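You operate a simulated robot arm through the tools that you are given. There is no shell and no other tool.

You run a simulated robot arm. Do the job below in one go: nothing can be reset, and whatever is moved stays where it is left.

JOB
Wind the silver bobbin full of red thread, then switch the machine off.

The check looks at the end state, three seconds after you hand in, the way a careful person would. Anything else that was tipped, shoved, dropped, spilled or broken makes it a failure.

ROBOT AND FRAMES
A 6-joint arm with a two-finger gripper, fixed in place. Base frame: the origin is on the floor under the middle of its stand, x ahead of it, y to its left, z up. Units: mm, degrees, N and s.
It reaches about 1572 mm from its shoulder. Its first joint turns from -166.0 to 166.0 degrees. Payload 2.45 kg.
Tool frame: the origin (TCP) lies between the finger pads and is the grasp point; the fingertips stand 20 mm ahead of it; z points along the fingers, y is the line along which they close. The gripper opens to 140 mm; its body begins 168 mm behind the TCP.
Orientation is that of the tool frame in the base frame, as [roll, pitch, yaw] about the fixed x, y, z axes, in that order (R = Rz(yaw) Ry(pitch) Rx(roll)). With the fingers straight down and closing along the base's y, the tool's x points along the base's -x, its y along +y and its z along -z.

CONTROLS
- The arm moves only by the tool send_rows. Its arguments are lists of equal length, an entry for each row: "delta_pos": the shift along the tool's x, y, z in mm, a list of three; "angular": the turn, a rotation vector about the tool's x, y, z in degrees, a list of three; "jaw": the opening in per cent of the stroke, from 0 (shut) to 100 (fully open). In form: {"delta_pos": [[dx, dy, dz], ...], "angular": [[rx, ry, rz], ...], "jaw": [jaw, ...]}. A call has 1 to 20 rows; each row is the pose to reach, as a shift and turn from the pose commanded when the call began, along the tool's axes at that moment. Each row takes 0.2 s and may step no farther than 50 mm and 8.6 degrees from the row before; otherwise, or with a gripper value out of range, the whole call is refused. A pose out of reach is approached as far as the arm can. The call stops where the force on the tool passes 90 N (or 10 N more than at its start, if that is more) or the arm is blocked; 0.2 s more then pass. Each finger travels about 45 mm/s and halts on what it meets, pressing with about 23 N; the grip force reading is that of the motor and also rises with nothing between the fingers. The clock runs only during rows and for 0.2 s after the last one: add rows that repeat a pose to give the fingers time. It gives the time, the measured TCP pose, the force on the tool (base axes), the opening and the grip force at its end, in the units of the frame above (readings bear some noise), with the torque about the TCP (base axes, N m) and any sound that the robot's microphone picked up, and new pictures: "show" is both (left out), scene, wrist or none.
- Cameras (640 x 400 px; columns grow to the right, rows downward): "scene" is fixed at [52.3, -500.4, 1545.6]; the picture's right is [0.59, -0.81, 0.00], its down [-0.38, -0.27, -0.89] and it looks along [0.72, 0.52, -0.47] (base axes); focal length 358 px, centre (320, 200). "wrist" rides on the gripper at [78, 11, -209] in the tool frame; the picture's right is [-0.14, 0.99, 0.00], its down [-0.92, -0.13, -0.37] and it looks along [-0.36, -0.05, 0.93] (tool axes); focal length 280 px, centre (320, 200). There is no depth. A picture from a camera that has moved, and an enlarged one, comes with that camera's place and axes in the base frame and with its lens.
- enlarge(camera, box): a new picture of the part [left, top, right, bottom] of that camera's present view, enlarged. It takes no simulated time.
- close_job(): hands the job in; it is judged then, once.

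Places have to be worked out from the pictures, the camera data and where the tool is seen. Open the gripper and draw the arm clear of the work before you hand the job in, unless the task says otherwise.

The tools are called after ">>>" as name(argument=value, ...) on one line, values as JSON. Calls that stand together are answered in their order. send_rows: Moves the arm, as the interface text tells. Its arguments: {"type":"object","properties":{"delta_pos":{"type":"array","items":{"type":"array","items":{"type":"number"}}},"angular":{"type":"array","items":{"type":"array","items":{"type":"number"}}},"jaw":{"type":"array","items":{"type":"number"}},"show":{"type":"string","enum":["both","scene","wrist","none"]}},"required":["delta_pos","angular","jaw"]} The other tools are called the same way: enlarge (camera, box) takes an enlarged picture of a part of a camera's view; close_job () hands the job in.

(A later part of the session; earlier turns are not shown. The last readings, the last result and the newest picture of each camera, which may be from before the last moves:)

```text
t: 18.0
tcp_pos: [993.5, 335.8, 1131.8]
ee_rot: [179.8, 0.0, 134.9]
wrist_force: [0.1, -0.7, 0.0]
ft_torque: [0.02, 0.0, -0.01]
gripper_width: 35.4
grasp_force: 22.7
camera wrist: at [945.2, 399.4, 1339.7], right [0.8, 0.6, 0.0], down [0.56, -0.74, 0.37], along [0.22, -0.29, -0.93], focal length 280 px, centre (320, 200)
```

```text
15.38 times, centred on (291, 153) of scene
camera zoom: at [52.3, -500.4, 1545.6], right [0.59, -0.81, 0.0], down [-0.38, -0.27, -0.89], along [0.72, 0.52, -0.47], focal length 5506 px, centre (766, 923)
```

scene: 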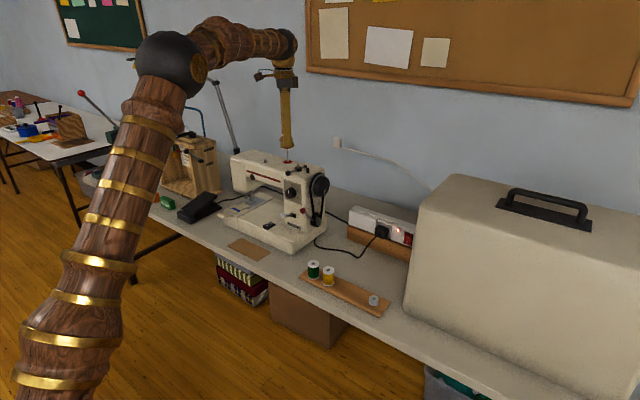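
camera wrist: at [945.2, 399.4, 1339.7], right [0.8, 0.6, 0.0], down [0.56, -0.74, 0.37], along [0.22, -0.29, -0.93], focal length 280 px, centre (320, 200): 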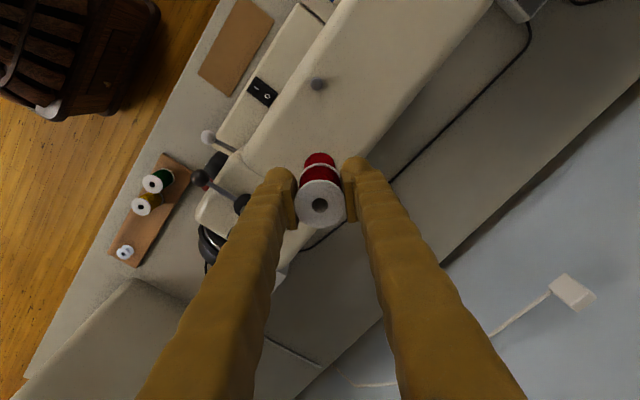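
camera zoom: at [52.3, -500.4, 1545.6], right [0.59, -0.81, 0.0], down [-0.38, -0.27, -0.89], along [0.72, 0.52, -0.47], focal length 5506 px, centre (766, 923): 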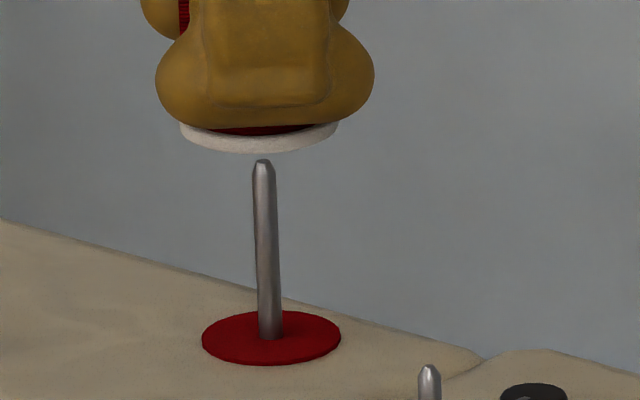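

The spool is within about 0.6 mm of the pin axis and about 8 mm above the tip. I'll correct by -0.4 mm and lower it slowly onto the pin.

>>> send_rows(delta_pos=[[-0.4, 0, 3], [-0.4, 0, 6], [-0.4, 0, 9], [-0.4, 0, 12], [-0.4, 0, 15], [-0.4, 0, 18], [-0.4, 0, 18]], angular=[[0, 0, 0], [0, 0, 0], [0, 0, 0], [0, 0, 0], [0, 0, 0], [0, 0, 0], [0, 0, 0]], jaw=[15, 15, 15, 15, 15, 15, 15], show="none")

>>> enlarge(camera="scene", box=[280, 140, 302, 170])

>>> enlarge(camera="wrist", box=[280, 140, 360, 220])

```text
t: 19.6
tcp_pos: [992.0, 336.1, 1111.4]
ee_rot: [180.0, 0.0, 135.0]
wrist_force: [-0.3, 0.7, -0.4]
ft_torque: [-0.03, 0.01, 0.02]
gripper_width: 35.0
grasp_force: 23.1
```

```text
13.33 times, centred on (291, 155) of scene
camera zoom: at [52.3, -500.4, 1545.6], right [0.59, -0.81, 0.0], down [-0.38, -0.27, -0.89], along [0.72, 0.52, -0.47], focal length 4772 px, centre (707, 800)
```

zoom: 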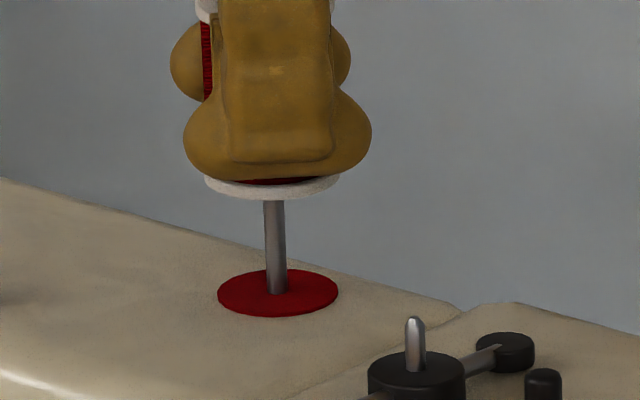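

```text
5.00 times, centred on (320, 180) of wrist
camera zoom: at [945.4, 398.7, 1320.3], right [0.8, 0.6, 0.0], down [0.56, -0.74, 0.37], along [0.22, -0.29, -0.93], focal length 1402 px, centre (320, 300)
```

zoom: 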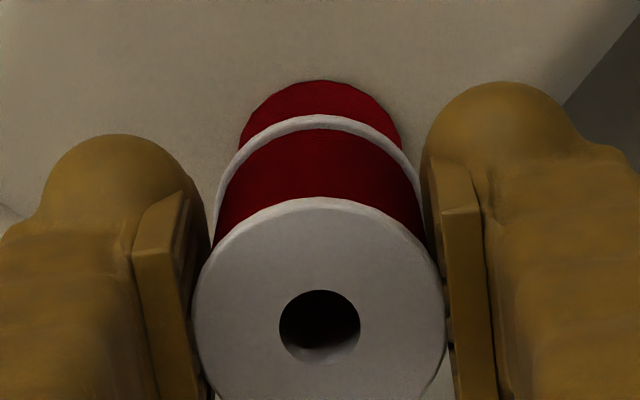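

The pin has entered the spool hole with no contact force. I'll continue down, slowing near the disc.

>>> send_rows(delta_pos=[[0, 0, 5], [0, 0, 10], [0, 0, 15], [0, 0, 20], [0, 0, 25], [0, 0, 29], [0, 0, 31], [0, 0, 31]], angular=[[0, 0, 0], [0, 0, 0], [0, 0, 0], [0, 0, 0], [0, 0, 0], [0, 0, 0], [0, 0, 0], [0, 0, 0]], jaw=[15, 15, 15, 15, 15, 15, 15, 15], show="none")

>>> enlarge(camera="scene", box=[280, 140, 302, 170])

>>> enlarge(camera="wrist", box=[280, 140, 360, 220])

```text
t: 21.4
tcp_pos: [992.7, 335.3, 1080.3]
ee_rot: [-179.9, 0.0, 135.1]
wrist_force: [-0.7, -0.4, -0.2]
ft_torque: [0.0, 0.02, 0.0]
gripper_width: 35.3
grasp_force: 23.0
```

```text
13.33 times, centred on (291, 155) of scene
camera zoom: at [52.3, -500.4, 1545.6], right [0.59, -0.81, 0.0], down [-0.38, -0.27, -0.89], along [0.72, 0.52, -0.47], focal length 4772 px, centre (707, 800)
```

zoom: 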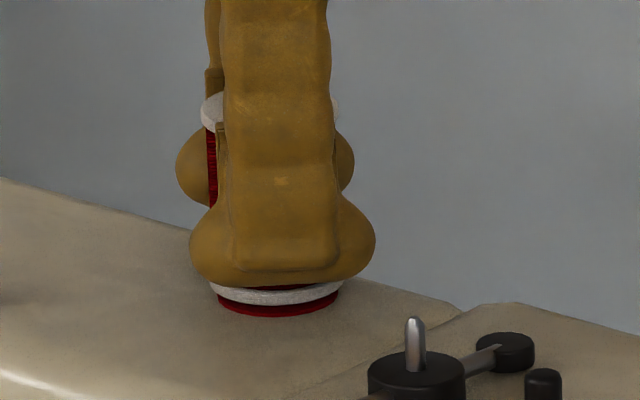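

```text
5.00 times, centred on (320, 180) of wrist
camera zoom: at [945.6, 398.9, 1289.3], right [0.8, 0.6, 0.0], down [0.56, -0.74, 0.37], along [0.22, -0.29, -0.93], focal length 1402 px, centre (320, 300)
```

zoom: 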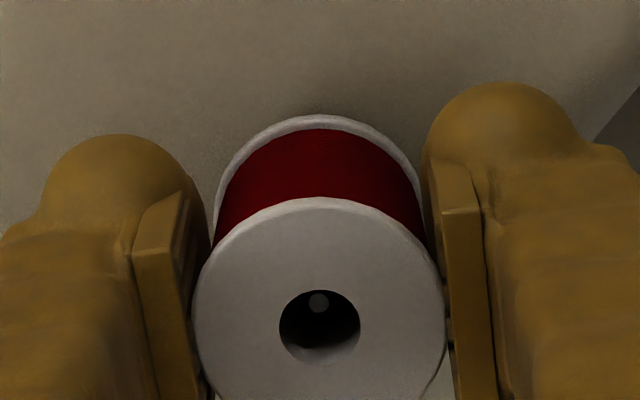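

The spool is about 3 mm above the disc. I'll lower the last 3 mm gently while watching the force.

>>> send_rows(delta_pos=[[0, 0, 0.7], [0, 0, 1.4], [0, 0, 2.1], [0, 0, 2.8], [0, 0, 3.2], [0, 0, 3.2]], angular=[[0, 0, 0], [0, 0, 0], [0, 0, 0], [0, 0, 0], [0, 0, 0], [0, 0, 0]], jaw=[15, 15, 15, 15, 15, 15], show="none")

>>> enlarge(camera="scene", box=[280, 140, 302, 170])

```text
t: 22.8
tcp_pos: [993.7, 335.9, 1077.8]
ee_rot: [180.0, 0.0, 135.0]
wrist_force: [-0.1, -0.4, -0.8]
ft_torque: [0.01, -0.02, 0.0]
gripper_width: 35.4
grasp_force: 22.9
```

```text
13.33 times, centred on (291, 155) of scene
camera zoom: at [52.3, -500.4, 1545.6], right [0.59, -0.81, 0.0], down [-0.38, -0.27, -0.89], along [0.72, 0.52, -0.47], focal length 4772 px, centre (707, 800)
```

zoom: 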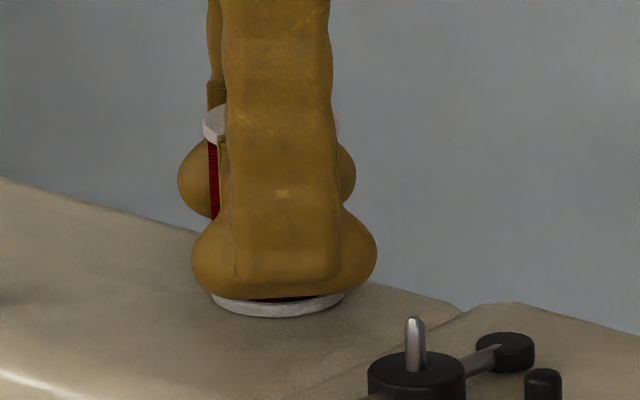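

It's nearly seated with no reaction force yet. I'll lower 1 mm more.

>>> send_rows(delta_pos=[[0, 0, 0.4], [0, 0, 0.8], [0, 0, 0.8]], angular=[[0, 0, 0], [0, 0, 0], [0, 0, 0]], jaw=[15, 15, 15], show="none")

```text
t: 23.6
tcp_pos: [992.0, 334.8, 1076.7]
ee_rot: [179.8, 0.0, 135.0]
wrist_force: [0.0, -0.7, 2.9]
ft_torque: [-0.02, 0.05, 0.02]
gripper_width: 35.4
grasp_force: 22.9
```

There is light contact (2.9 N), so the spool is seated on the disc. I'll open the jaws to release it and rise straight up.

>>> send_rows(delta_pos=[[0, 0, 0], [0, 0, 0], [0, 0, 0], [0, 0, 0]], angular=[[0, 0, 0], [0, 0, 0], [0, 0, 0], [0, 0, 0]], jaw=[30, 38, 42, 42], show="none")

>>> enlarge(camera="wrist", box=[260, 130, 380, 230])

```text
t: 24.6
tcp_pos: [992.4, 335.7, 1077.0]
ee_rot: [180.0, -0.1, 135.0]
wrist_force: [0.1, 0.7, -0.7]
ft_torque: [-0.02, 0.01, -0.03]
gripper_width: 58.8
grasp_force: 0.0
```

```text
4.00 times, centred on (320, 180) of wrist
camera zoom: at [945.2, 398.7, 1285.2], right [0.8, 0.6, 0.0], down [0.56, -0.74, 0.37], along [0.22, -0.29, -0.93], focal length 1122 px, centre (320, 280)
```

zoom: 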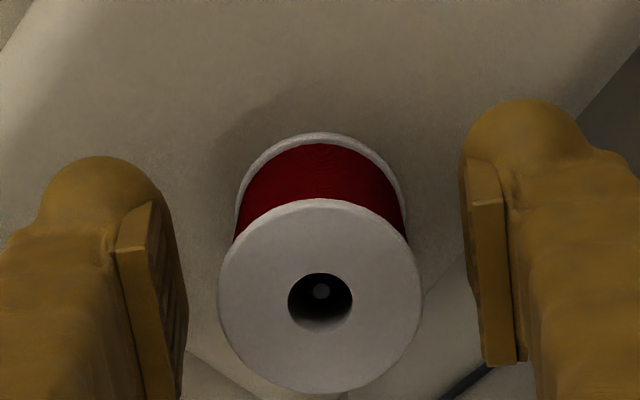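

The spool stands on its pin. I'll rise and hover above the winder spindle to measure it before I fetch the bobbin.

>>> send_rows(delta_pos=[[0, 0, -20], [0, 0, -50], [0, 0, -90], [0, 0, -123], [-10, -29, -123], [-21, -58, -123], [-31, -86, -123], [-31, -86, -123], [-31, -86, -123]], angular=[[0, 0, 0], [0, 0, 0], [0, 0, 0], [0, 0, 0], [0, 0, 0], [0, 0, 0], [0, 0, 0], [0, 0, 0], [0, 0, 0]], jaw=[42, 42, 42, 42, 42, 42, 42, 42, 42], show="both")

>>> enlarge(camera="wrist", box=[250, 70, 390, 200])

>>> enlarge(camera="scene", box=[270, 140, 330, 190])

```text
t: 26.6
tcp_pos: [953.4, 254.0, 1200.7]
ee_rot: [-180.0, 0.0, 135.1]
wrist_force: [0.1, -0.6, -0.2]
ft_torque: [0.01, 0.01, -0.02]
gripper_width: 58.7
grasp_force: 0.1
camera wrist: at [906.4, 317.5, 1409.1], right [0.8, 0.6, 0.0], down [0.56, -0.74, 0.37], along [0.22, -0.29, -0.93], focal length 280 px, centre (320, 200)
```

scene: 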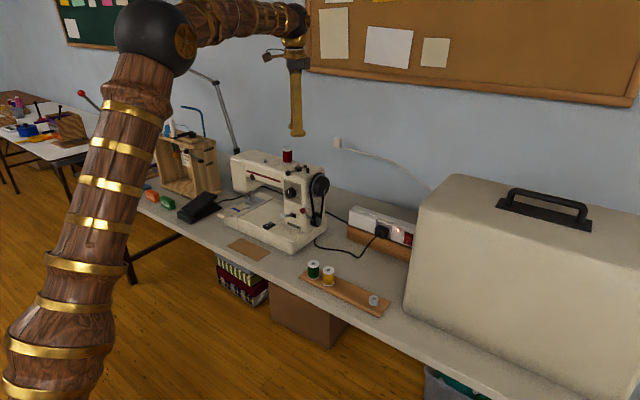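
wrist: 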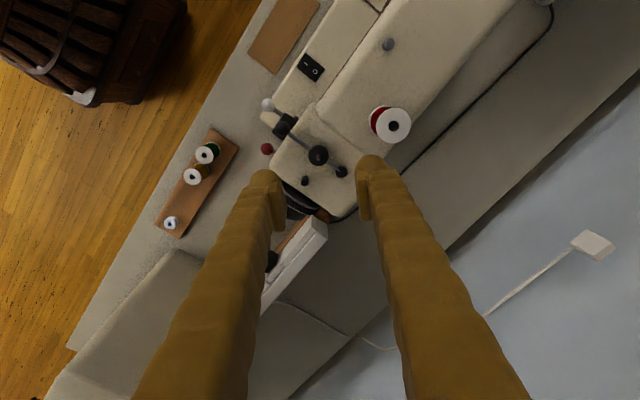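

```text
3.08 times, centred on (320, 135) of wrist
camera zoom: at [906.4, 317.5, 1409.1], right [0.8, 0.6, 0.0], down [0.56, -0.74, 0.37], along [0.22, -0.29, -0.93], focal length 863 px, centre (320, 400)
```

zoom: 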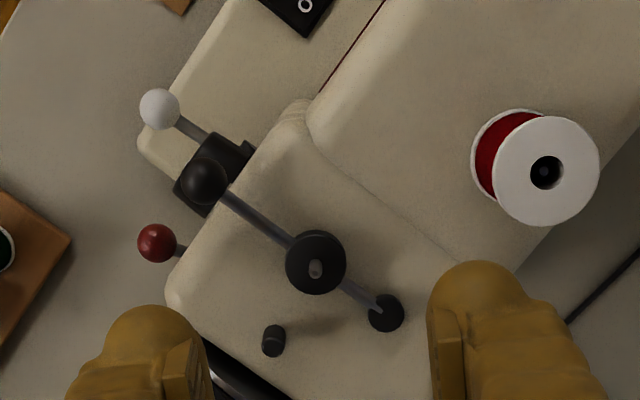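

```text
8.00 times, centred on (300, 165) of scene
camera zoom: at [52.3, -500.4, 1545.6], right [0.59, -0.81, 0.0], down [-0.38, -0.27, -0.89], along [0.72, 0.52, -0.47], focal length 2863 px, centre (480, 480)
```

zoom: 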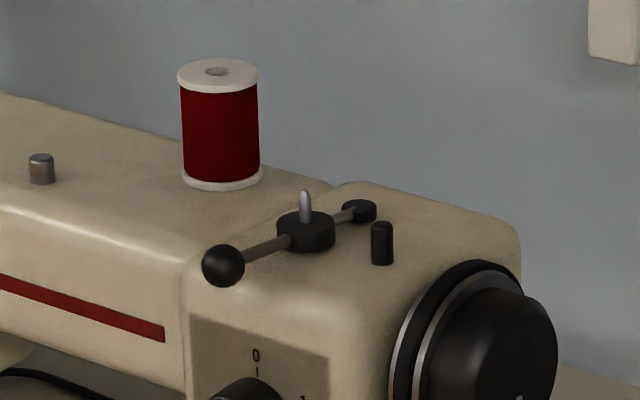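

The red spool is seated. I'll zoom in on the spindle to measure it precisely.

>>> enlarge(camera="wrist", box=[295, 135, 345, 190])

>>> enlarge(camera="scene", box=[280, 155, 320, 182])

```text
7.27 times, centred on (320, 162) of wrist
camera zoom: at [906.4, 317.5, 1409.1], right [0.8, 0.6, 0.0], down [0.56, -0.74, 0.37], along [0.22, -0.29, -0.93], focal length 2039 px, centre (320, 473)
```

zoom: 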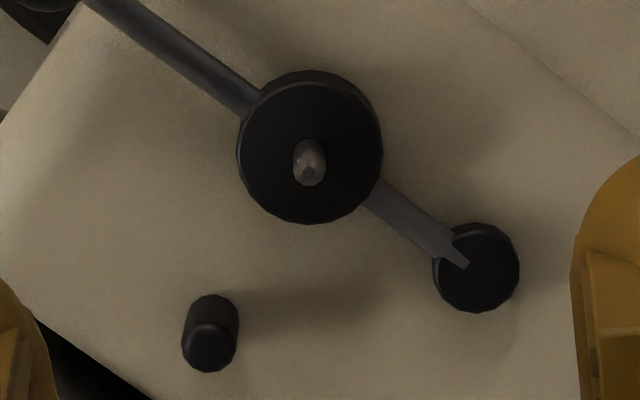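

```text
14.81 times, centred on (300, 168) of scene
camera zoom: at [52.3, -500.4, 1545.6], right [0.59, -0.81, 0.0], down [-0.38, -0.27, -0.89], along [0.72, 0.52, -0.47], focal length 5302 px, centre (616, 667)
```

zoom: 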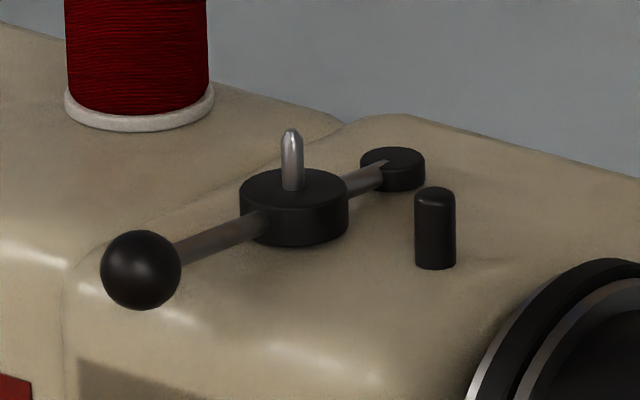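

The spindle sits at tool (0.6, -1.6) from this hover pose P0, with the hub top about 145 mm ahead. I'll go over to the bobbin, staying high and then descending to a hover, with the jaws at about 50 mm.

>>> send_rows(delta_pos=[[-8, -18, 0], [-25, -56, 0], [-43, -96, 0], [-61, -136, 0], [-79, -176, 0], [-97, -216, 0], [-115, -256, 0], [-133, -296, 10], [-151, -336, 25], [-168, -374, 50], [-178.2, -397.3, 85], [-178.2, -397.3, 125], [-178.2, -397.3, 165], [-178.2, -397.3, 205], [-178.2, -397.3, 240], [-178.2, -397.3, 265], [-178.2, -397.3, 265]], angular=[[0, 0, 0], [0, 0, 0], [0, 0, 0], [0, 0, 0], [0, 0, 0], [0, 0, 0], [0, 0, 0], [0, 0, 0], [0, 0, 0], [0, 0, 0], [0, 0, 0], [0, 0, 0], [0, 0, 0], [0, 0, 0], [0, 0, 0], [0, 0, 0], [0, 0, 0]], jaw=[42, 42, 42, 42, 42, 40, 38, 36, 36, 36, 36, 36, 36, 36, 36, 36, 36], show="both")

>>> enlarge(camera="wrist", box=[270, 120, 370, 200])

```text
t: 30.2
tcp_pos: [800.5, -153.1, 932.9]
ee_rot: [179.9, 0.0, 135.0]
wrist_force: [0.5, 0.2, -0.4]
ft_torque: [0.01, -0.03, -0.05]
gripper_width: 50.4
grasp_force: 0.1
camera wrist: at [752.4, -90.7, 1141.4], right [0.8, 0.6, 0.0], down [0.56, -0.74, 0.37], along [0.22, -0.29, -0.93], focal length 280 px, centre (320, 200)
```

scene: 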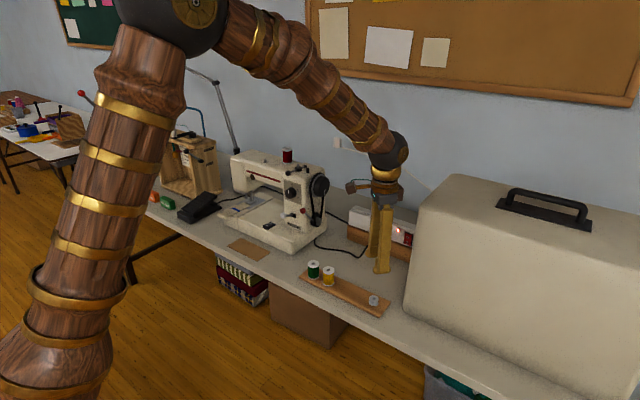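
wrist: 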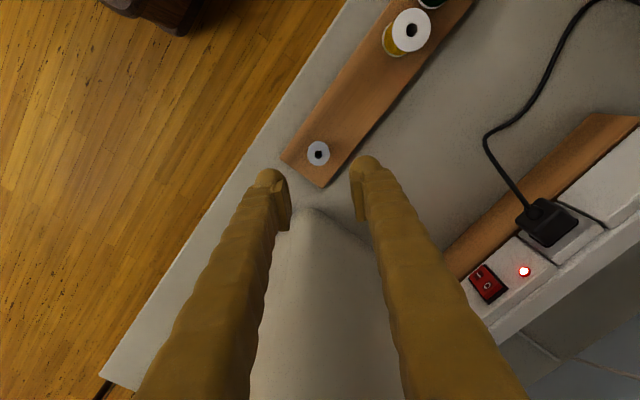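

```text
5.00 times, centred on (320, 160) of wrist
camera zoom: at [752.4, -90.7, 1141.4], right [0.8, 0.6, 0.0], down [0.56, -0.74, 0.37], along [0.22, -0.29, -0.93], focal length 1402 px, centre (320, 400)
```

zoom: 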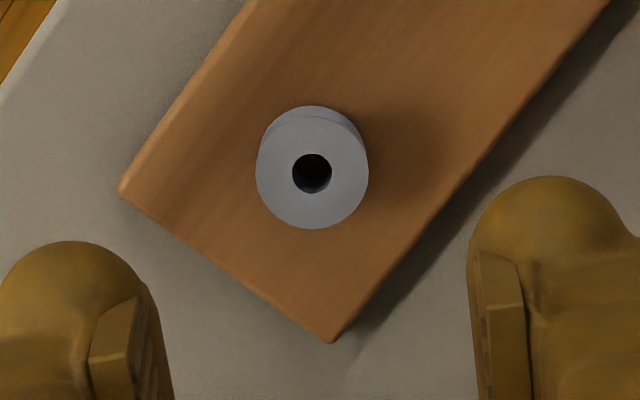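

The bobbin axis is at tool (0.7, -2.0). I'll correct for that and descend in two stages, stopping about 10 mm above the grasp height first.

>>> send_rows(delta_pos=[[0.7, -2, 15], [0.7, -2, 45], [0.7, -2, 80], [0.7, -2, 110], [0.7, -2, 128], [0.7, -2, 134], [0.7, -2, 134]], angular=[[0, 0, 0], [0, 0, 0], [0, 0, 0], [0, 0, 0], [0, 0, 0], [0, 0, 0], [0, 0, 0]], jaw=[36, 36, 36, 36, 36, 36, 36], show="none")

>>> enlarge(camera="wrist", box=[260, 140, 380, 220])

>>> enlarge(camera="scene", box=[345, 265, 405, 320])

```text
t: 31.8
tcp_pos: [797.5, -154.3, 799.6]
ee_rot: [180.0, 0.0, 135.0]
wrist_force: [-0.5, 0.4, -0.2]
ft_torque: [-0.04, -0.01, 0.03]
gripper_width: 50.2
grasp_force: 0.1
```

```text
5.00 times, centred on (320, 180) of wrist
camera zoom: at [749.4, -92.3, 1008.6], right [0.8, 0.6, 0.0], down [0.56, -0.74, 0.37], along [0.22, -0.29, -0.93], focal length 1402 px, centre (320, 300)
```

zoom: 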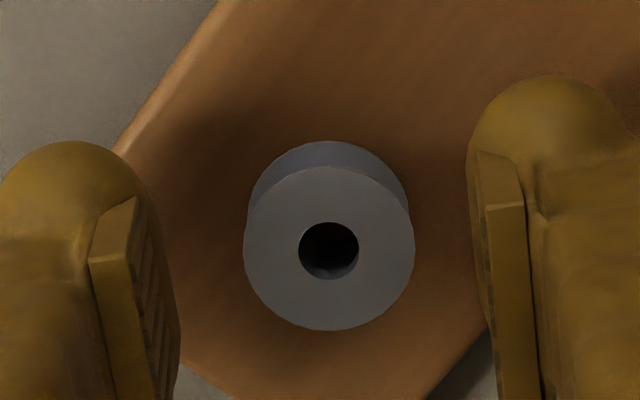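

```text
7.27 times, centred on (375, 292) of scene
camera zoom: at [52.3, -500.4, 1545.6], right [0.59, -0.81, 0.0], down [-0.38, -0.27, -0.89], along [0.72, 0.52, -0.47], focal length 2603 px, centre (-80, -473)
```

zoom: 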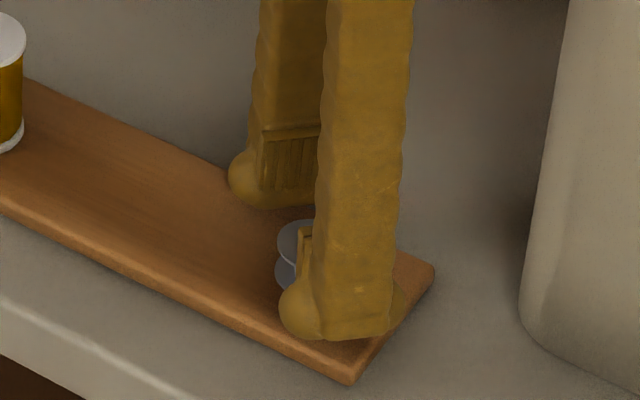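

The bobbin is centred between the fingers. I'll check the pad and tip geometry closely before choosing the grasp height.

>>> enlarge(camera="scene", box=[372, 278, 402, 314])

>>> enlarge(camera="wrist", box=[330, 150, 380, 230])

```text
11.11 times, centred on (387, 296) of scene
camera zoom: at [52.3, -500.4, 1545.6], right [0.59, -0.81, 0.0], down [-0.38, -0.27, -0.89], along [0.72, 0.52, -0.47], focal length 3976 px, centre (-424, -867)
```

zoom: 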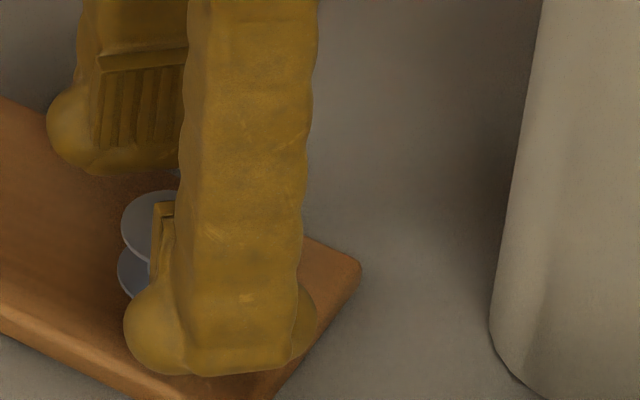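

```text
5.00 times, centred on (355, 190) of wrist
camera zoom: at [749.4, -92.3, 1008.6], right [0.8, 0.6, 0.0], down [0.56, -0.74, 0.37], along [0.22, -0.29, -0.93], focal length 1402 px, centre (145, 250)
```

zoom: 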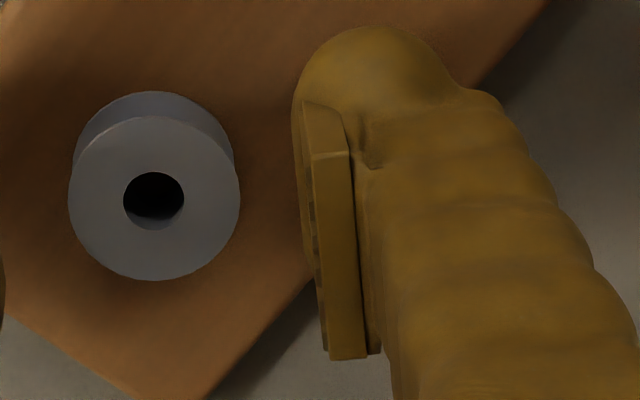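

The pads end roughly 8-10 mm above the fingertips, so I need the tips close to the rack surface (z about 770). I'll descend 8 mm more.

>>> send_rows(delta_pos=[[0, 0, 2.5], [0, 0, 5], [0, 0, 7], [0, 0, 8], [0, 0, 8]], angular=[[0, 0, 0], [0, 0, 0], [0, 0, 0], [0, 0, 0], [0, 0, 0]], jaw=[36, 36, 36, 36, 36], show="none")

>>> enlarge(camera="scene", box=[362, 274, 402, 314])

>>> enlarge(camera="wrist", box=[260, 140, 380, 220])

```text
t: 33.0
tcp_pos: [796.9, -155.0, 791.3]
ee_rot: [180.0, -0.1, 135.1]
wrist_force: [0.3, 0.0, -0.4]
ft_torque: [-0.05, 0.03, -0.01]
gripper_width: 50.3
grasp_force: 0.1
```

```text
10.00 times, centred on (382, 294) of scene
camera zoom: at [52.3, -500.4, 1545.6], right [0.59, -0.81, 0.0], down [-0.38, -0.27, -0.89], along [0.72, 0.52, -0.47], focal length 3579 px, centre (-300, -740)
```

zoom: 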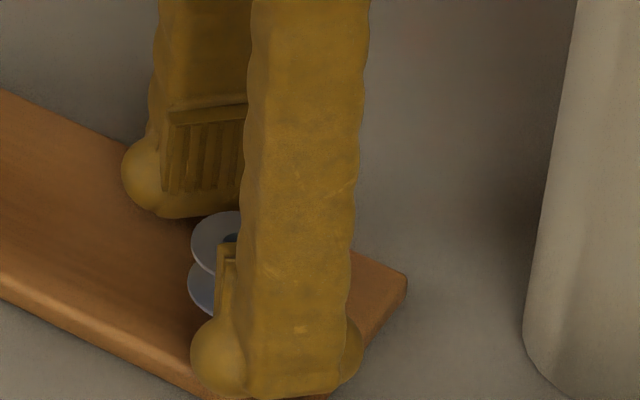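

```text
5.00 times, centred on (320, 180) of wrist
camera zoom: at [749.5, -91.8, 1000.2], right [0.8, 0.6, 0.0], down [0.56, -0.74, 0.37], along [0.22, -0.29, -0.93], focal length 1402 px, centre (320, 300)
```

zoom: 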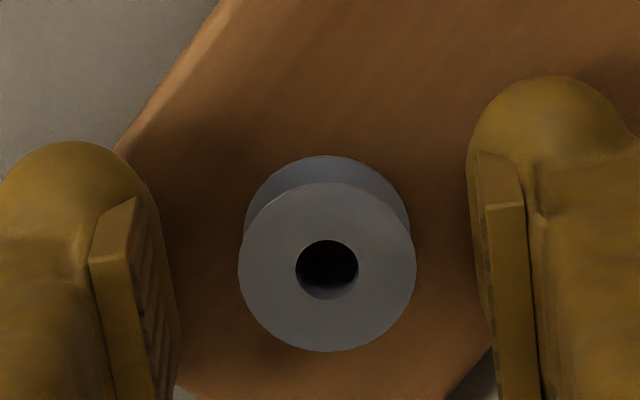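

No contact yet. I'll go 1 mm lower and then close on the bobbin.

>>> send_rows(delta_pos=[[0, 0, 0.5], [0, 0, 1], [0, 0, 1], [0, 0, 1], [0, 0, 1], [0, 0, 1], [0, 0, 1]], angular=[[0, 0, 0], [0, 0, 0], [0, 0, 0], [0, 0, 0], [0, 0, 0], [0, 0, 0], [0, 0, 0]], jaw=[36, 36, 28, 20, 12, 12, 12], show="none")

>>> enlarge(camera="scene", box=[362, 274, 402, 314])

>>> enlarge(camera="wrist", box=[260, 140, 380, 220])

```text
t: 34.6
tcp_pos: [796.6, -155.1, 791.4]
ee_rot: [179.9, 0.0, 135.0]
wrist_force: [0.7, 1.1, 0.1]
ft_torque: [-0.02, -0.01, 0.01]
gripper_width: 27.8
grasp_force: 22.7
```

```text
10.00 times, centred on (382, 294) of scene
camera zoom: at [52.3, -500.4, 1545.6], right [0.59, -0.81, 0.0], down [-0.38, -0.27, -0.89], along [0.72, 0.52, -0.47], focal length 3579 px, centre (-300, -740)
```

zoom: 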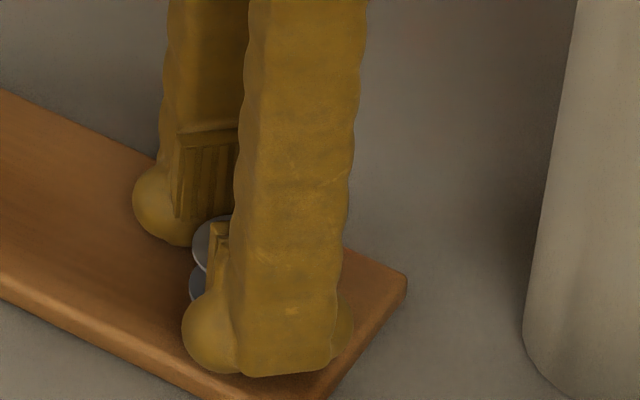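

```text
5.00 times, centred on (320, 180) of wrist
camera zoom: at [749.7, -92.5, 1000.0], right [0.8, 0.6, 0.0], down [0.56, -0.74, 0.37], along [0.22, -0.29, -0.93], focal length 1402 px, centre (320, 300)
```

zoom: 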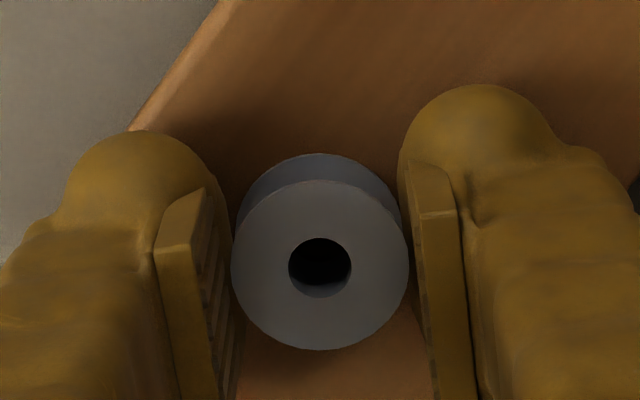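

Gripped at 27.8 mm with 22.7 N. I'll lift the bobbin slowly.

>>> send_rows(delta_pos=[[0, 0, -4], [0, 0, -10], [0, 0, -20], [0, 0, -35], [0, 0, -55], [0, 0, -80], [0, 0, -100], [0, 0, -100]], angular=[[0, 0, 0], [0, 0, 0], [0, 0, 0], [0, 0, 0], [0, 0, 0], [0, 0, 0], [0, 0, 0], [0, 0, 0]], jaw=[12, 12, 12, 12, 12, 12, 12, 12], show="none")

>>> enlarge(camera="wrist", box=[280, 150, 360, 220])

>>> enlarge(camera="scene", box=[350, 220, 410, 310])

```text
t: 36.4
tcp_pos: [799.2, -156.1, 890.7]
ee_rot: [-180.0, 0.0, 134.9]
wrist_force: [0.0, -0.2, 0.4]
ft_torque: [-0.02, 0.02, -0.04]
gripper_width: 27.4
grasp_force: 23.0
```

```text
5.71 times, centred on (320, 185) of wrist
camera zoom: at [751.3, -92.0, 1100.2], right [0.8, 0.6, 0.0], down [0.56, -0.74, 0.37], along [0.22, -0.29, -0.93], focal length 1602 px, centre (320, 286)
```

zoom: 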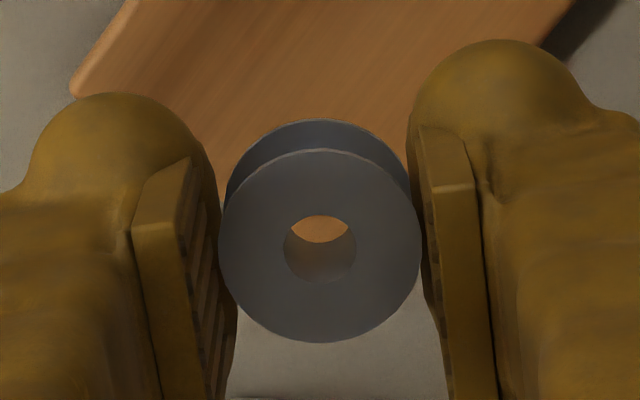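

```text
4.44 times, centred on (380, 265) of scene
camera zoom: at [52.3, -500.4, 1545.6], right [0.59, -0.81, 0.0], down [-0.38, -0.27, -0.89], along [0.72, 0.52, -0.47], focal length 1591 px, centre (53, -89)
```

zoom: 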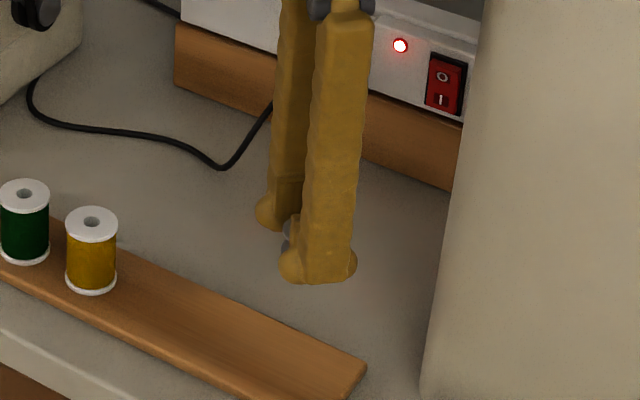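

The bobbin is held level with its hole axis at tool (-0.1, 0) and its bottom about 2 mm past the fingertips. I'll carry it up and over to above the winder spindle.

>>> send_rows(delta_pos=[[0, 0, -30], [0, 0, -75], [0, 0, -120], [0, 0, -165], [0, 0, -210], [0, 0, -250], [5, 10, -285], [17, 38, -308], [35, 78, -308], [53, 118, -308], [71, 158, -308], [89, 198, -308], [107, 238, -308], [125, 278, -308], [143, 318, -308], [160, 357, -308], [172, 384, -308], [178.2, 397.7, -308], [178.2, 397.7, -308]], angular=[[0, 0, 0], [0, 0, 0], [0, 0, 0], [0, 0, 0], [0, 0, 0], [0, 0, 0], [0, 0, 0], [0, 0, 0], [0, 0, 0], [0, 0, 0], [0, 0, 0], [0, 0, 0], [0, 0, 0], [0, 0, 0], [0, 0, 0], [0, 0, 0], [0, 0, 0], [0, 0, 0], [0, 0, 0]], jaw=[12, 12, 12, 12, 12, 12, 12, 12, 12, 12, 12, 12, 12, 12, 12, 12, 12, 12, 12], show="none")

>>> enlarge(camera="wrist", box=[280, 130, 360, 220])

>>> enlarge(camera="scene", box=[270, 110, 320, 190])

```text
t: 40.4
tcp_pos: [951.3, 253.4, 1201.0]
ee_rot: [-180.0, 0.0, 135.1]
wrist_force: [-0.2, 0.4, 0.4]
ft_torque: [0.01, 0.03, -0.02]
gripper_width: 26.6
grasp_force: 23.3
```

```text
4.44 times, centred on (320, 175) of wrist
camera zoom: at [903.9, 316.8, 1409.0], right [0.8, 0.6, 0.0], down [0.56, -0.74, 0.37], along [0.22, -0.29, -0.93], focal length 1246 px, centre (320, 311)
```

zoom: 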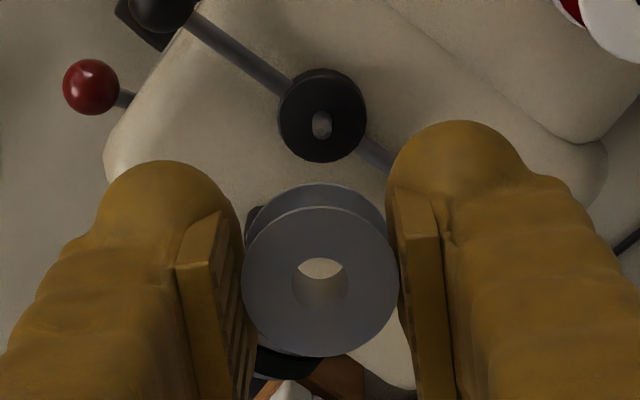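

```text
5.00 times, centred on (295, 150) of scene
camera zoom: at [52.3, -500.4, 1545.6], right [0.59, -0.81, 0.0], down [-0.38, -0.27, -0.89], along [0.72, 0.52, -0.47], focal length 1789 px, centre (445, 450)
```

zoom: 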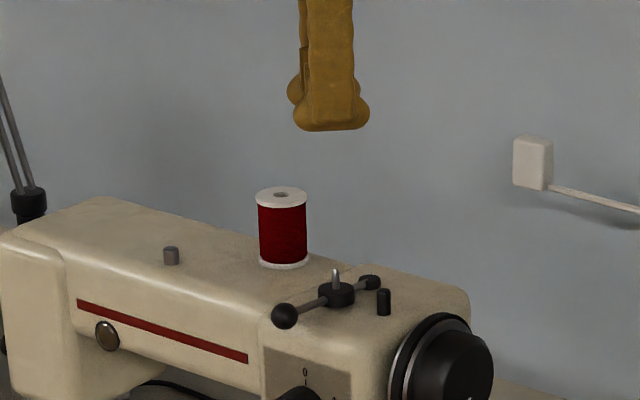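

>>> enlarge(camera="wrist", box=[305, 140, 335, 175])

>>> enlarge(camera="scene", box=[282, 120, 312, 180])

```text
11.43 times, centred on (320, 158) of wrist
camera zoom: at [903.9, 316.8, 1409.0], right [0.8, 0.6, 0.0], down [0.56, -0.74, 0.37], along [0.22, -0.29, -0.93], focal length 3204 px, centre (320, 686)
```

zoom: 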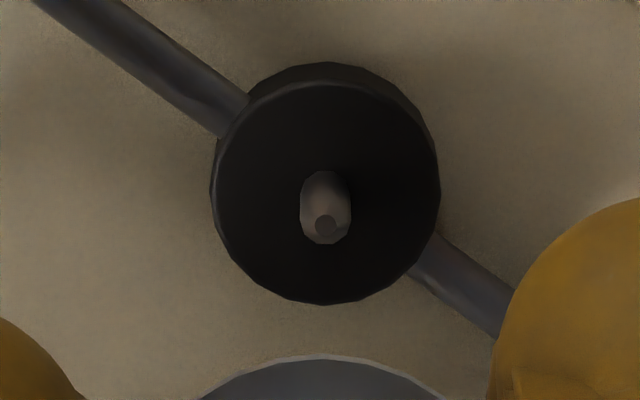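

```text
6.67 times, centred on (297, 150) of scene
camera zoom: at [52.3, -500.4, 1545.6], right [0.59, -0.81, 0.0], down [-0.38, -0.27, -0.89], along [0.72, 0.52, -0.47], focal length 2386 px, centre (473, 533)
```

zoom: 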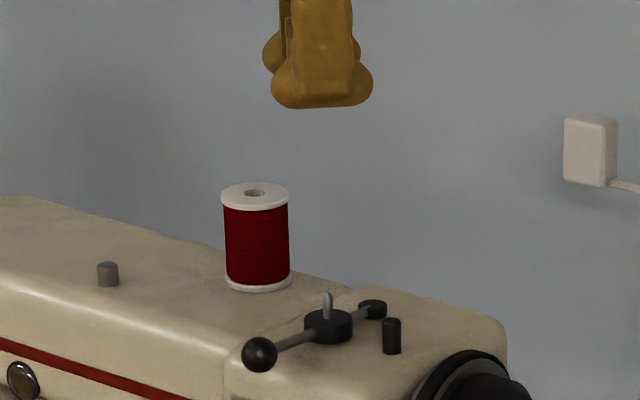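

The spindle is at tool (-1.3, 0.5) and the bobbin axis at (-0.1, 0). I'll shift by (-1.2, +0.5) and lower until the bobbin is about 10 mm above the spindle tip, then check.

>>> send_rows(delta_pos=[[-1.2, 0.5, 15], [-1.2, 0.5, 45], [-1.2, 0.5, 75], [-1.2, 0.5, 92], [-1.2, 0.5, 98], [-1.2, 0.5, 98]], angular=[[0, 0, 0], [0, 0, 0], [0, 0, 0], [0, 0, 0], [0, 0, 0], [0, 0, 0]], jaw=[12, 12, 12, 12, 12, 12], show="none")

>>> enlarge(camera="scene", box=[290, 146, 316, 180])

>>> enlarge(camera="wrist", box=[270, 130, 370, 220])

```text
t: 41.8
tcp_pos: [953.0, 251.5, 1102.7]
ee_rot: [179.9, 0.0, 135.1]
wrist_force: [-0.1, 0.1, -0.3]
ft_torque: [-0.03, 0.01, 0.04]
gripper_width: 26.8
grasp_force: 23.0
```

```text
11.76 times, centred on (303, 163) of scene
camera zoom: at [52.3, -500.4, 1545.6], right [0.59, -0.81, 0.0], down [-0.38, -0.27, -0.89], along [0.72, 0.52, -0.47], focal length 4210 px, centre (520, 635)
```

zoom: 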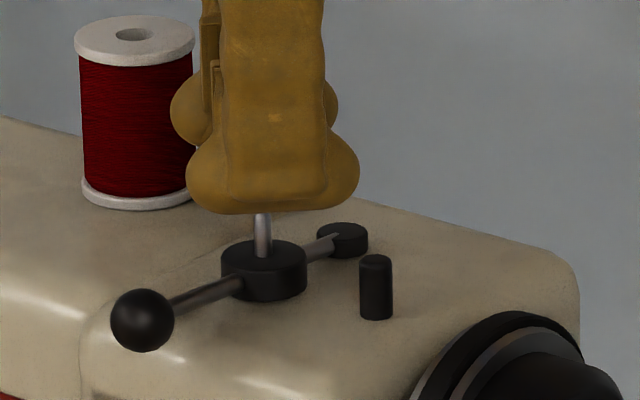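

```text
4.44 times, centred on (320, 175) of wrist
camera zoom: at [905.5, 314.5, 1310.4], right [0.8, 0.6, 0.0], down [0.56, -0.74, 0.37], along [0.22, -0.29, -0.93], focal length 1246 px, centre (320, 311)
```

zoom: 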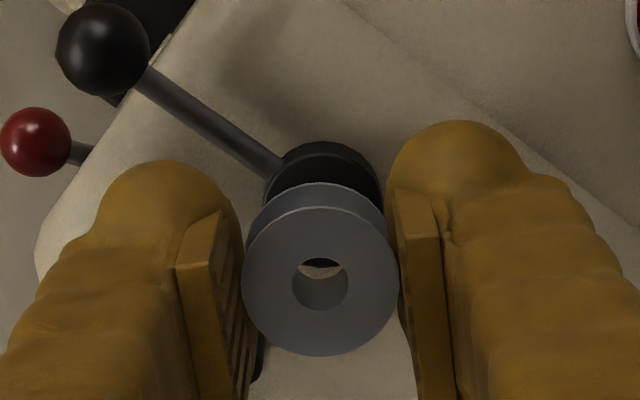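

>>> enlarge(camera="wrist", box=[300, 155, 340, 185])

>>> enlarge(camera="scene", box=[294, 155, 310, 175])

```text
13.33 times, centred on (320, 170) of wrist
camera zoom: at [905.5, 314.5, 1310.4], right [0.8, 0.6, 0.0], down [0.56, -0.74, 0.37], along [0.22, -0.29, -0.93], focal length 3738 px, centre (320, 600)
```

zoom: 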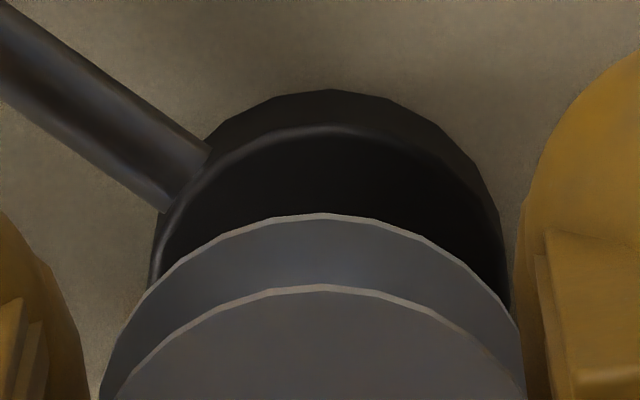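

```text
16.00 times, centred on (302, 165) of scene
camera zoom: at [52.3, -500.4, 1545.6], right [0.59, -0.81, 0.0], down [-0.38, -0.27, -0.89], along [0.72, 0.52, -0.47], focal length 5726 px, centre (608, 760)
```

zoom: 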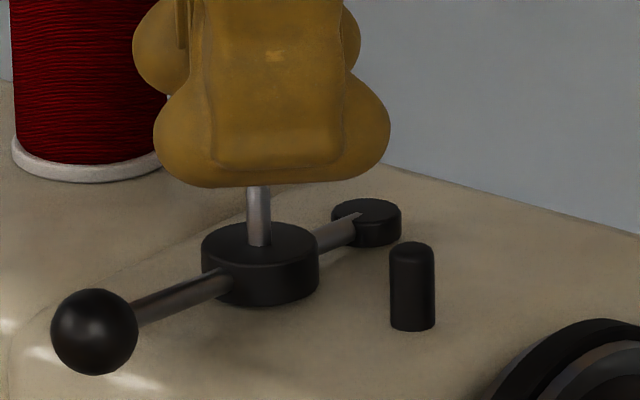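

The two views disagree by 1-2 mm on the spindle's x offset, and the near finger hides the bobbin from the fixed camera. Everything here is above the obstacles, so I'll turn the tool -90° about its own axis to view the bobbin and spindle from other directions.

>>> send_rows(delta_pos=[[0, 0, 0], [0, 0, 0], [0, 0, 0], [0, 0, 0], [0, 0, 0], [0, 0, 0], [0, 0, 0], [0, 0, 0], [0, 0, 0], [0, 0, 0], [0, 0, 0], [0, 0, 0], [0, 0, 0]], angular=[[0, 0, -4], [0, 0, -12], [0, 0, -20], [0, 0, -28], [0, 0, -36], [0, 0, -44], [0, 0, -52], [0, 0, -60], [0, 0, -68], [0, 0, -76], [0, 0, -84], [0, 0, -90], [0, 0, -90]], jaw=[12, 12, 12, 12, 12, 12, 12, 12, 12, 12, 12, 12, 12], show="both")

>>> enlarge(camera="scene", box=[290, 150, 314, 178])

>>> enlarge(camera="wrist", box=[280, 140, 360, 220])

```text
t: 44.6
tcp_pos: [953.9, 250.3, 1100.6]
ee_rot: [179.9, 0.0, -134.9]
wrist_force: [-0.9, -0.7, -1.1]
ft_torque: [-0.05, -0.01, -0.02]
gripper_width: 26.6
grasp_force: 23.4
camera wrist: at [890.8, 204.2, 1310.1], right [-0.6, 0.8, 0.0], down [0.74, 0.56, 0.37], along [0.29, 0.22, -0.93], focal length 280 px, centre (320, 200)
```

scene: 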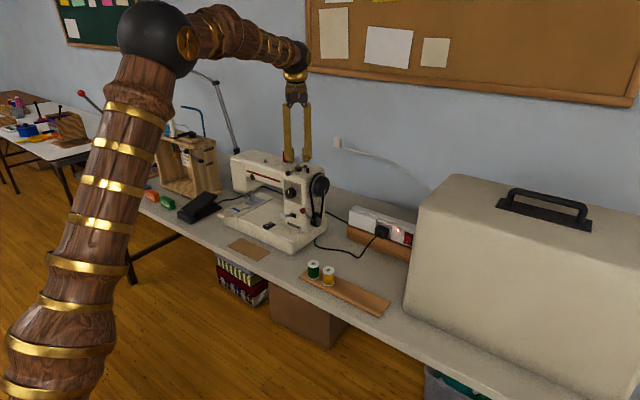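
wrist: 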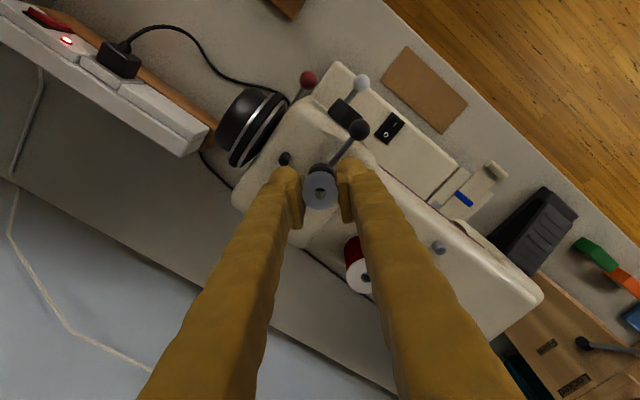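

```text
14.29 times, centred on (302, 164) of scene
camera zoom: at [52.3, -500.4, 1545.6], right [0.59, -0.81, 0.0], down [-0.38, -0.27, -0.89], along [0.72, 0.52, -0.47], focal length 5113 px, centre (577, 714)
```

zoom: 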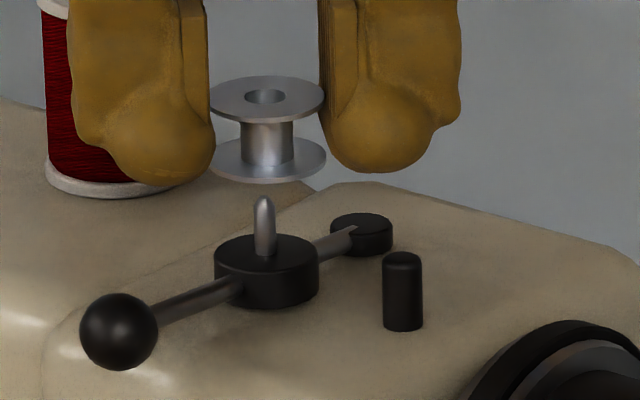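

```text
5.00 times, centred on (320, 180) of wrist
camera zoom: at [890.8, 204.2, 1310.1], right [-0.6, 0.8, 0.0], down [0.74, 0.56, 0.37], along [0.29, 0.22, -0.93], focal length 1402 px, centre (320, 300)
```

zoom: 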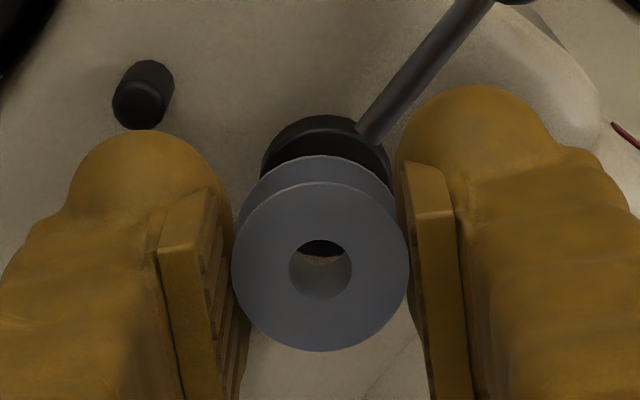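

Now the fixed camera sees both: the bobbin axis is about 1.8 mm to the image-right of the spindle. I'll zoom the wrist view for the other direction.

>>> enlarge(camera="wrist", box=[300, 155, 340, 205])

>>> enlarge(camera="scene", box=[296, 154, 310, 172])

```text
8.00 times, centred on (320, 180) of wrist
camera zoom: at [890.8, 204.2, 1310.1], right [-0.6, 0.8, 0.0], down [0.74, 0.56, 0.37], along [0.29, 0.22, -0.93], focal length 2243 px, centre (320, 360)
```

zoom: 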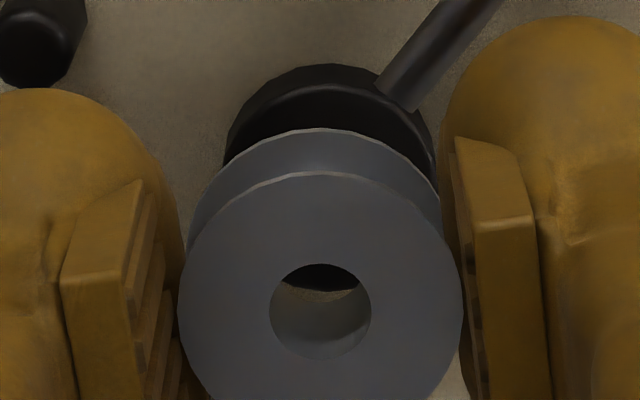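

```text
16.00 times, centred on (303, 163) of scene
camera zoom: at [52.3, -500.4, 1545.6], right [0.59, -0.81, 0.0], down [-0.38, -0.27, -0.89], along [0.72, 0.52, -0.47], focal length 5726 px, centre (592, 792)
```

zoom: 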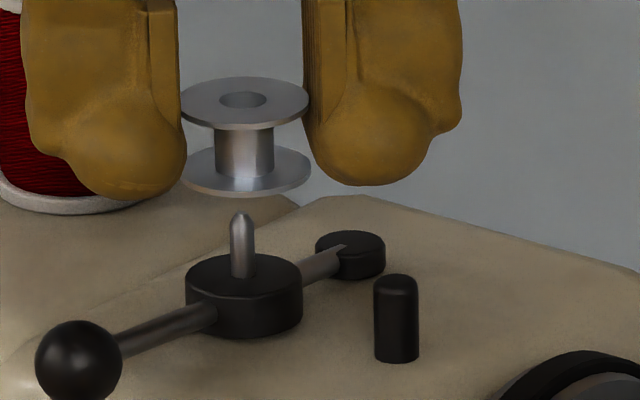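

In this pose the spindle is at about (+0.5, +1.5) mm (tool x, y) from the bobbin axis, and the bobbin bottom is about 9.7 mm above the tip. I'll apply that correction, lower 7 mm and re-check.

>>> send_rows(delta_pos=[[0.5, 1.5, 0], [0.5, 1.5, 3], [0.5, 1.5, 6], [0.5, 1.5, 7], [0.5, 1.5, 7]], angular=[[0, 0, 0], [0, 0, 0], [0, 0, 0], [0, 0, 0], [0, 0, 0]], jaw=[12, 12, 12, 12, 12], show="none")

>>> enlarge(camera="scene", box=[296, 154, 310, 172])

>>> enlarge(camera="wrist", box=[300, 155, 340, 205])

```text
t: 45.8
tcp_pos: [952.2, 252.3, 1093.9]
ee_rot: [179.9, 0.1, -135.0]
wrist_force: [0.8, -0.2, -0.2]
ft_torque: [0.03, 0.04, 0.01]
gripper_width: 26.6
grasp_force: 22.6
```

```text
16.00 times, centred on (303, 163) of scene
camera zoom: at [52.3, -500.4, 1545.6], right [0.59, -0.81, 0.0], down [-0.38, -0.27, -0.89], along [0.72, 0.52, -0.47], focal length 5726 px, centre (592, 792)
```

zoom: 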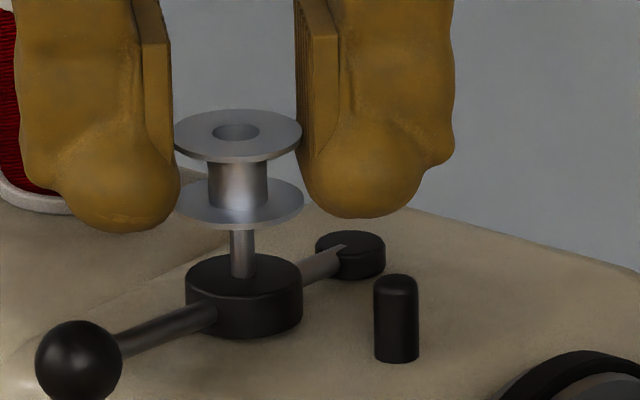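

```text
8.00 times, centred on (320, 180) of wrist
camera zoom: at [889.4, 205.3, 1302.8], right [-0.6, 0.8, 0.0], down [0.74, 0.56, 0.37], along [0.29, 0.22, -0.93], focal length 2243 px, centre (320, 360)
```

zoom: 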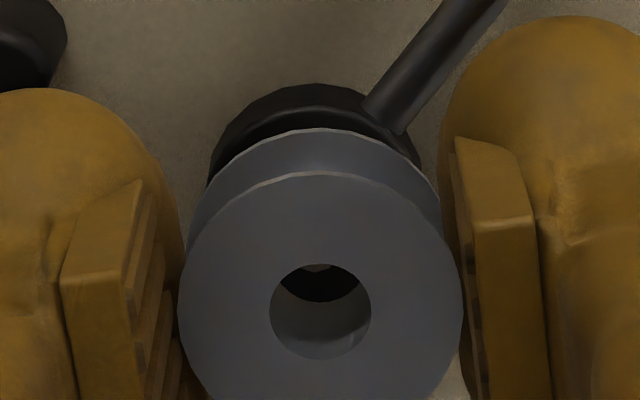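

Scene shows alignment within about 0.3 mm, and the spindle tip is now visible through the bobbin hole. I'll zoom into the hole to confirm the other axis.

>>> enlarge(camera="wrist", box=[310, 180, 332, 202])

```text
16.00 times, centred on (321, 191) of wrist
camera zoom: at [889.4, 205.3, 1302.8], right [-0.6, 0.8, 0.0], down [0.74, 0.56, 0.37], along [0.29, 0.22, -0.93], focal length 4486 px, centre (304, 344)
```

zoom: 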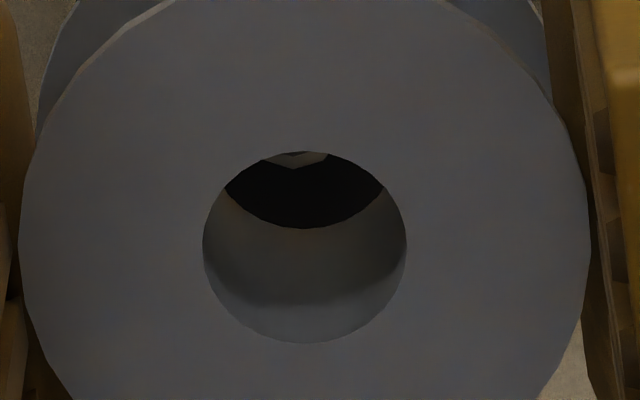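

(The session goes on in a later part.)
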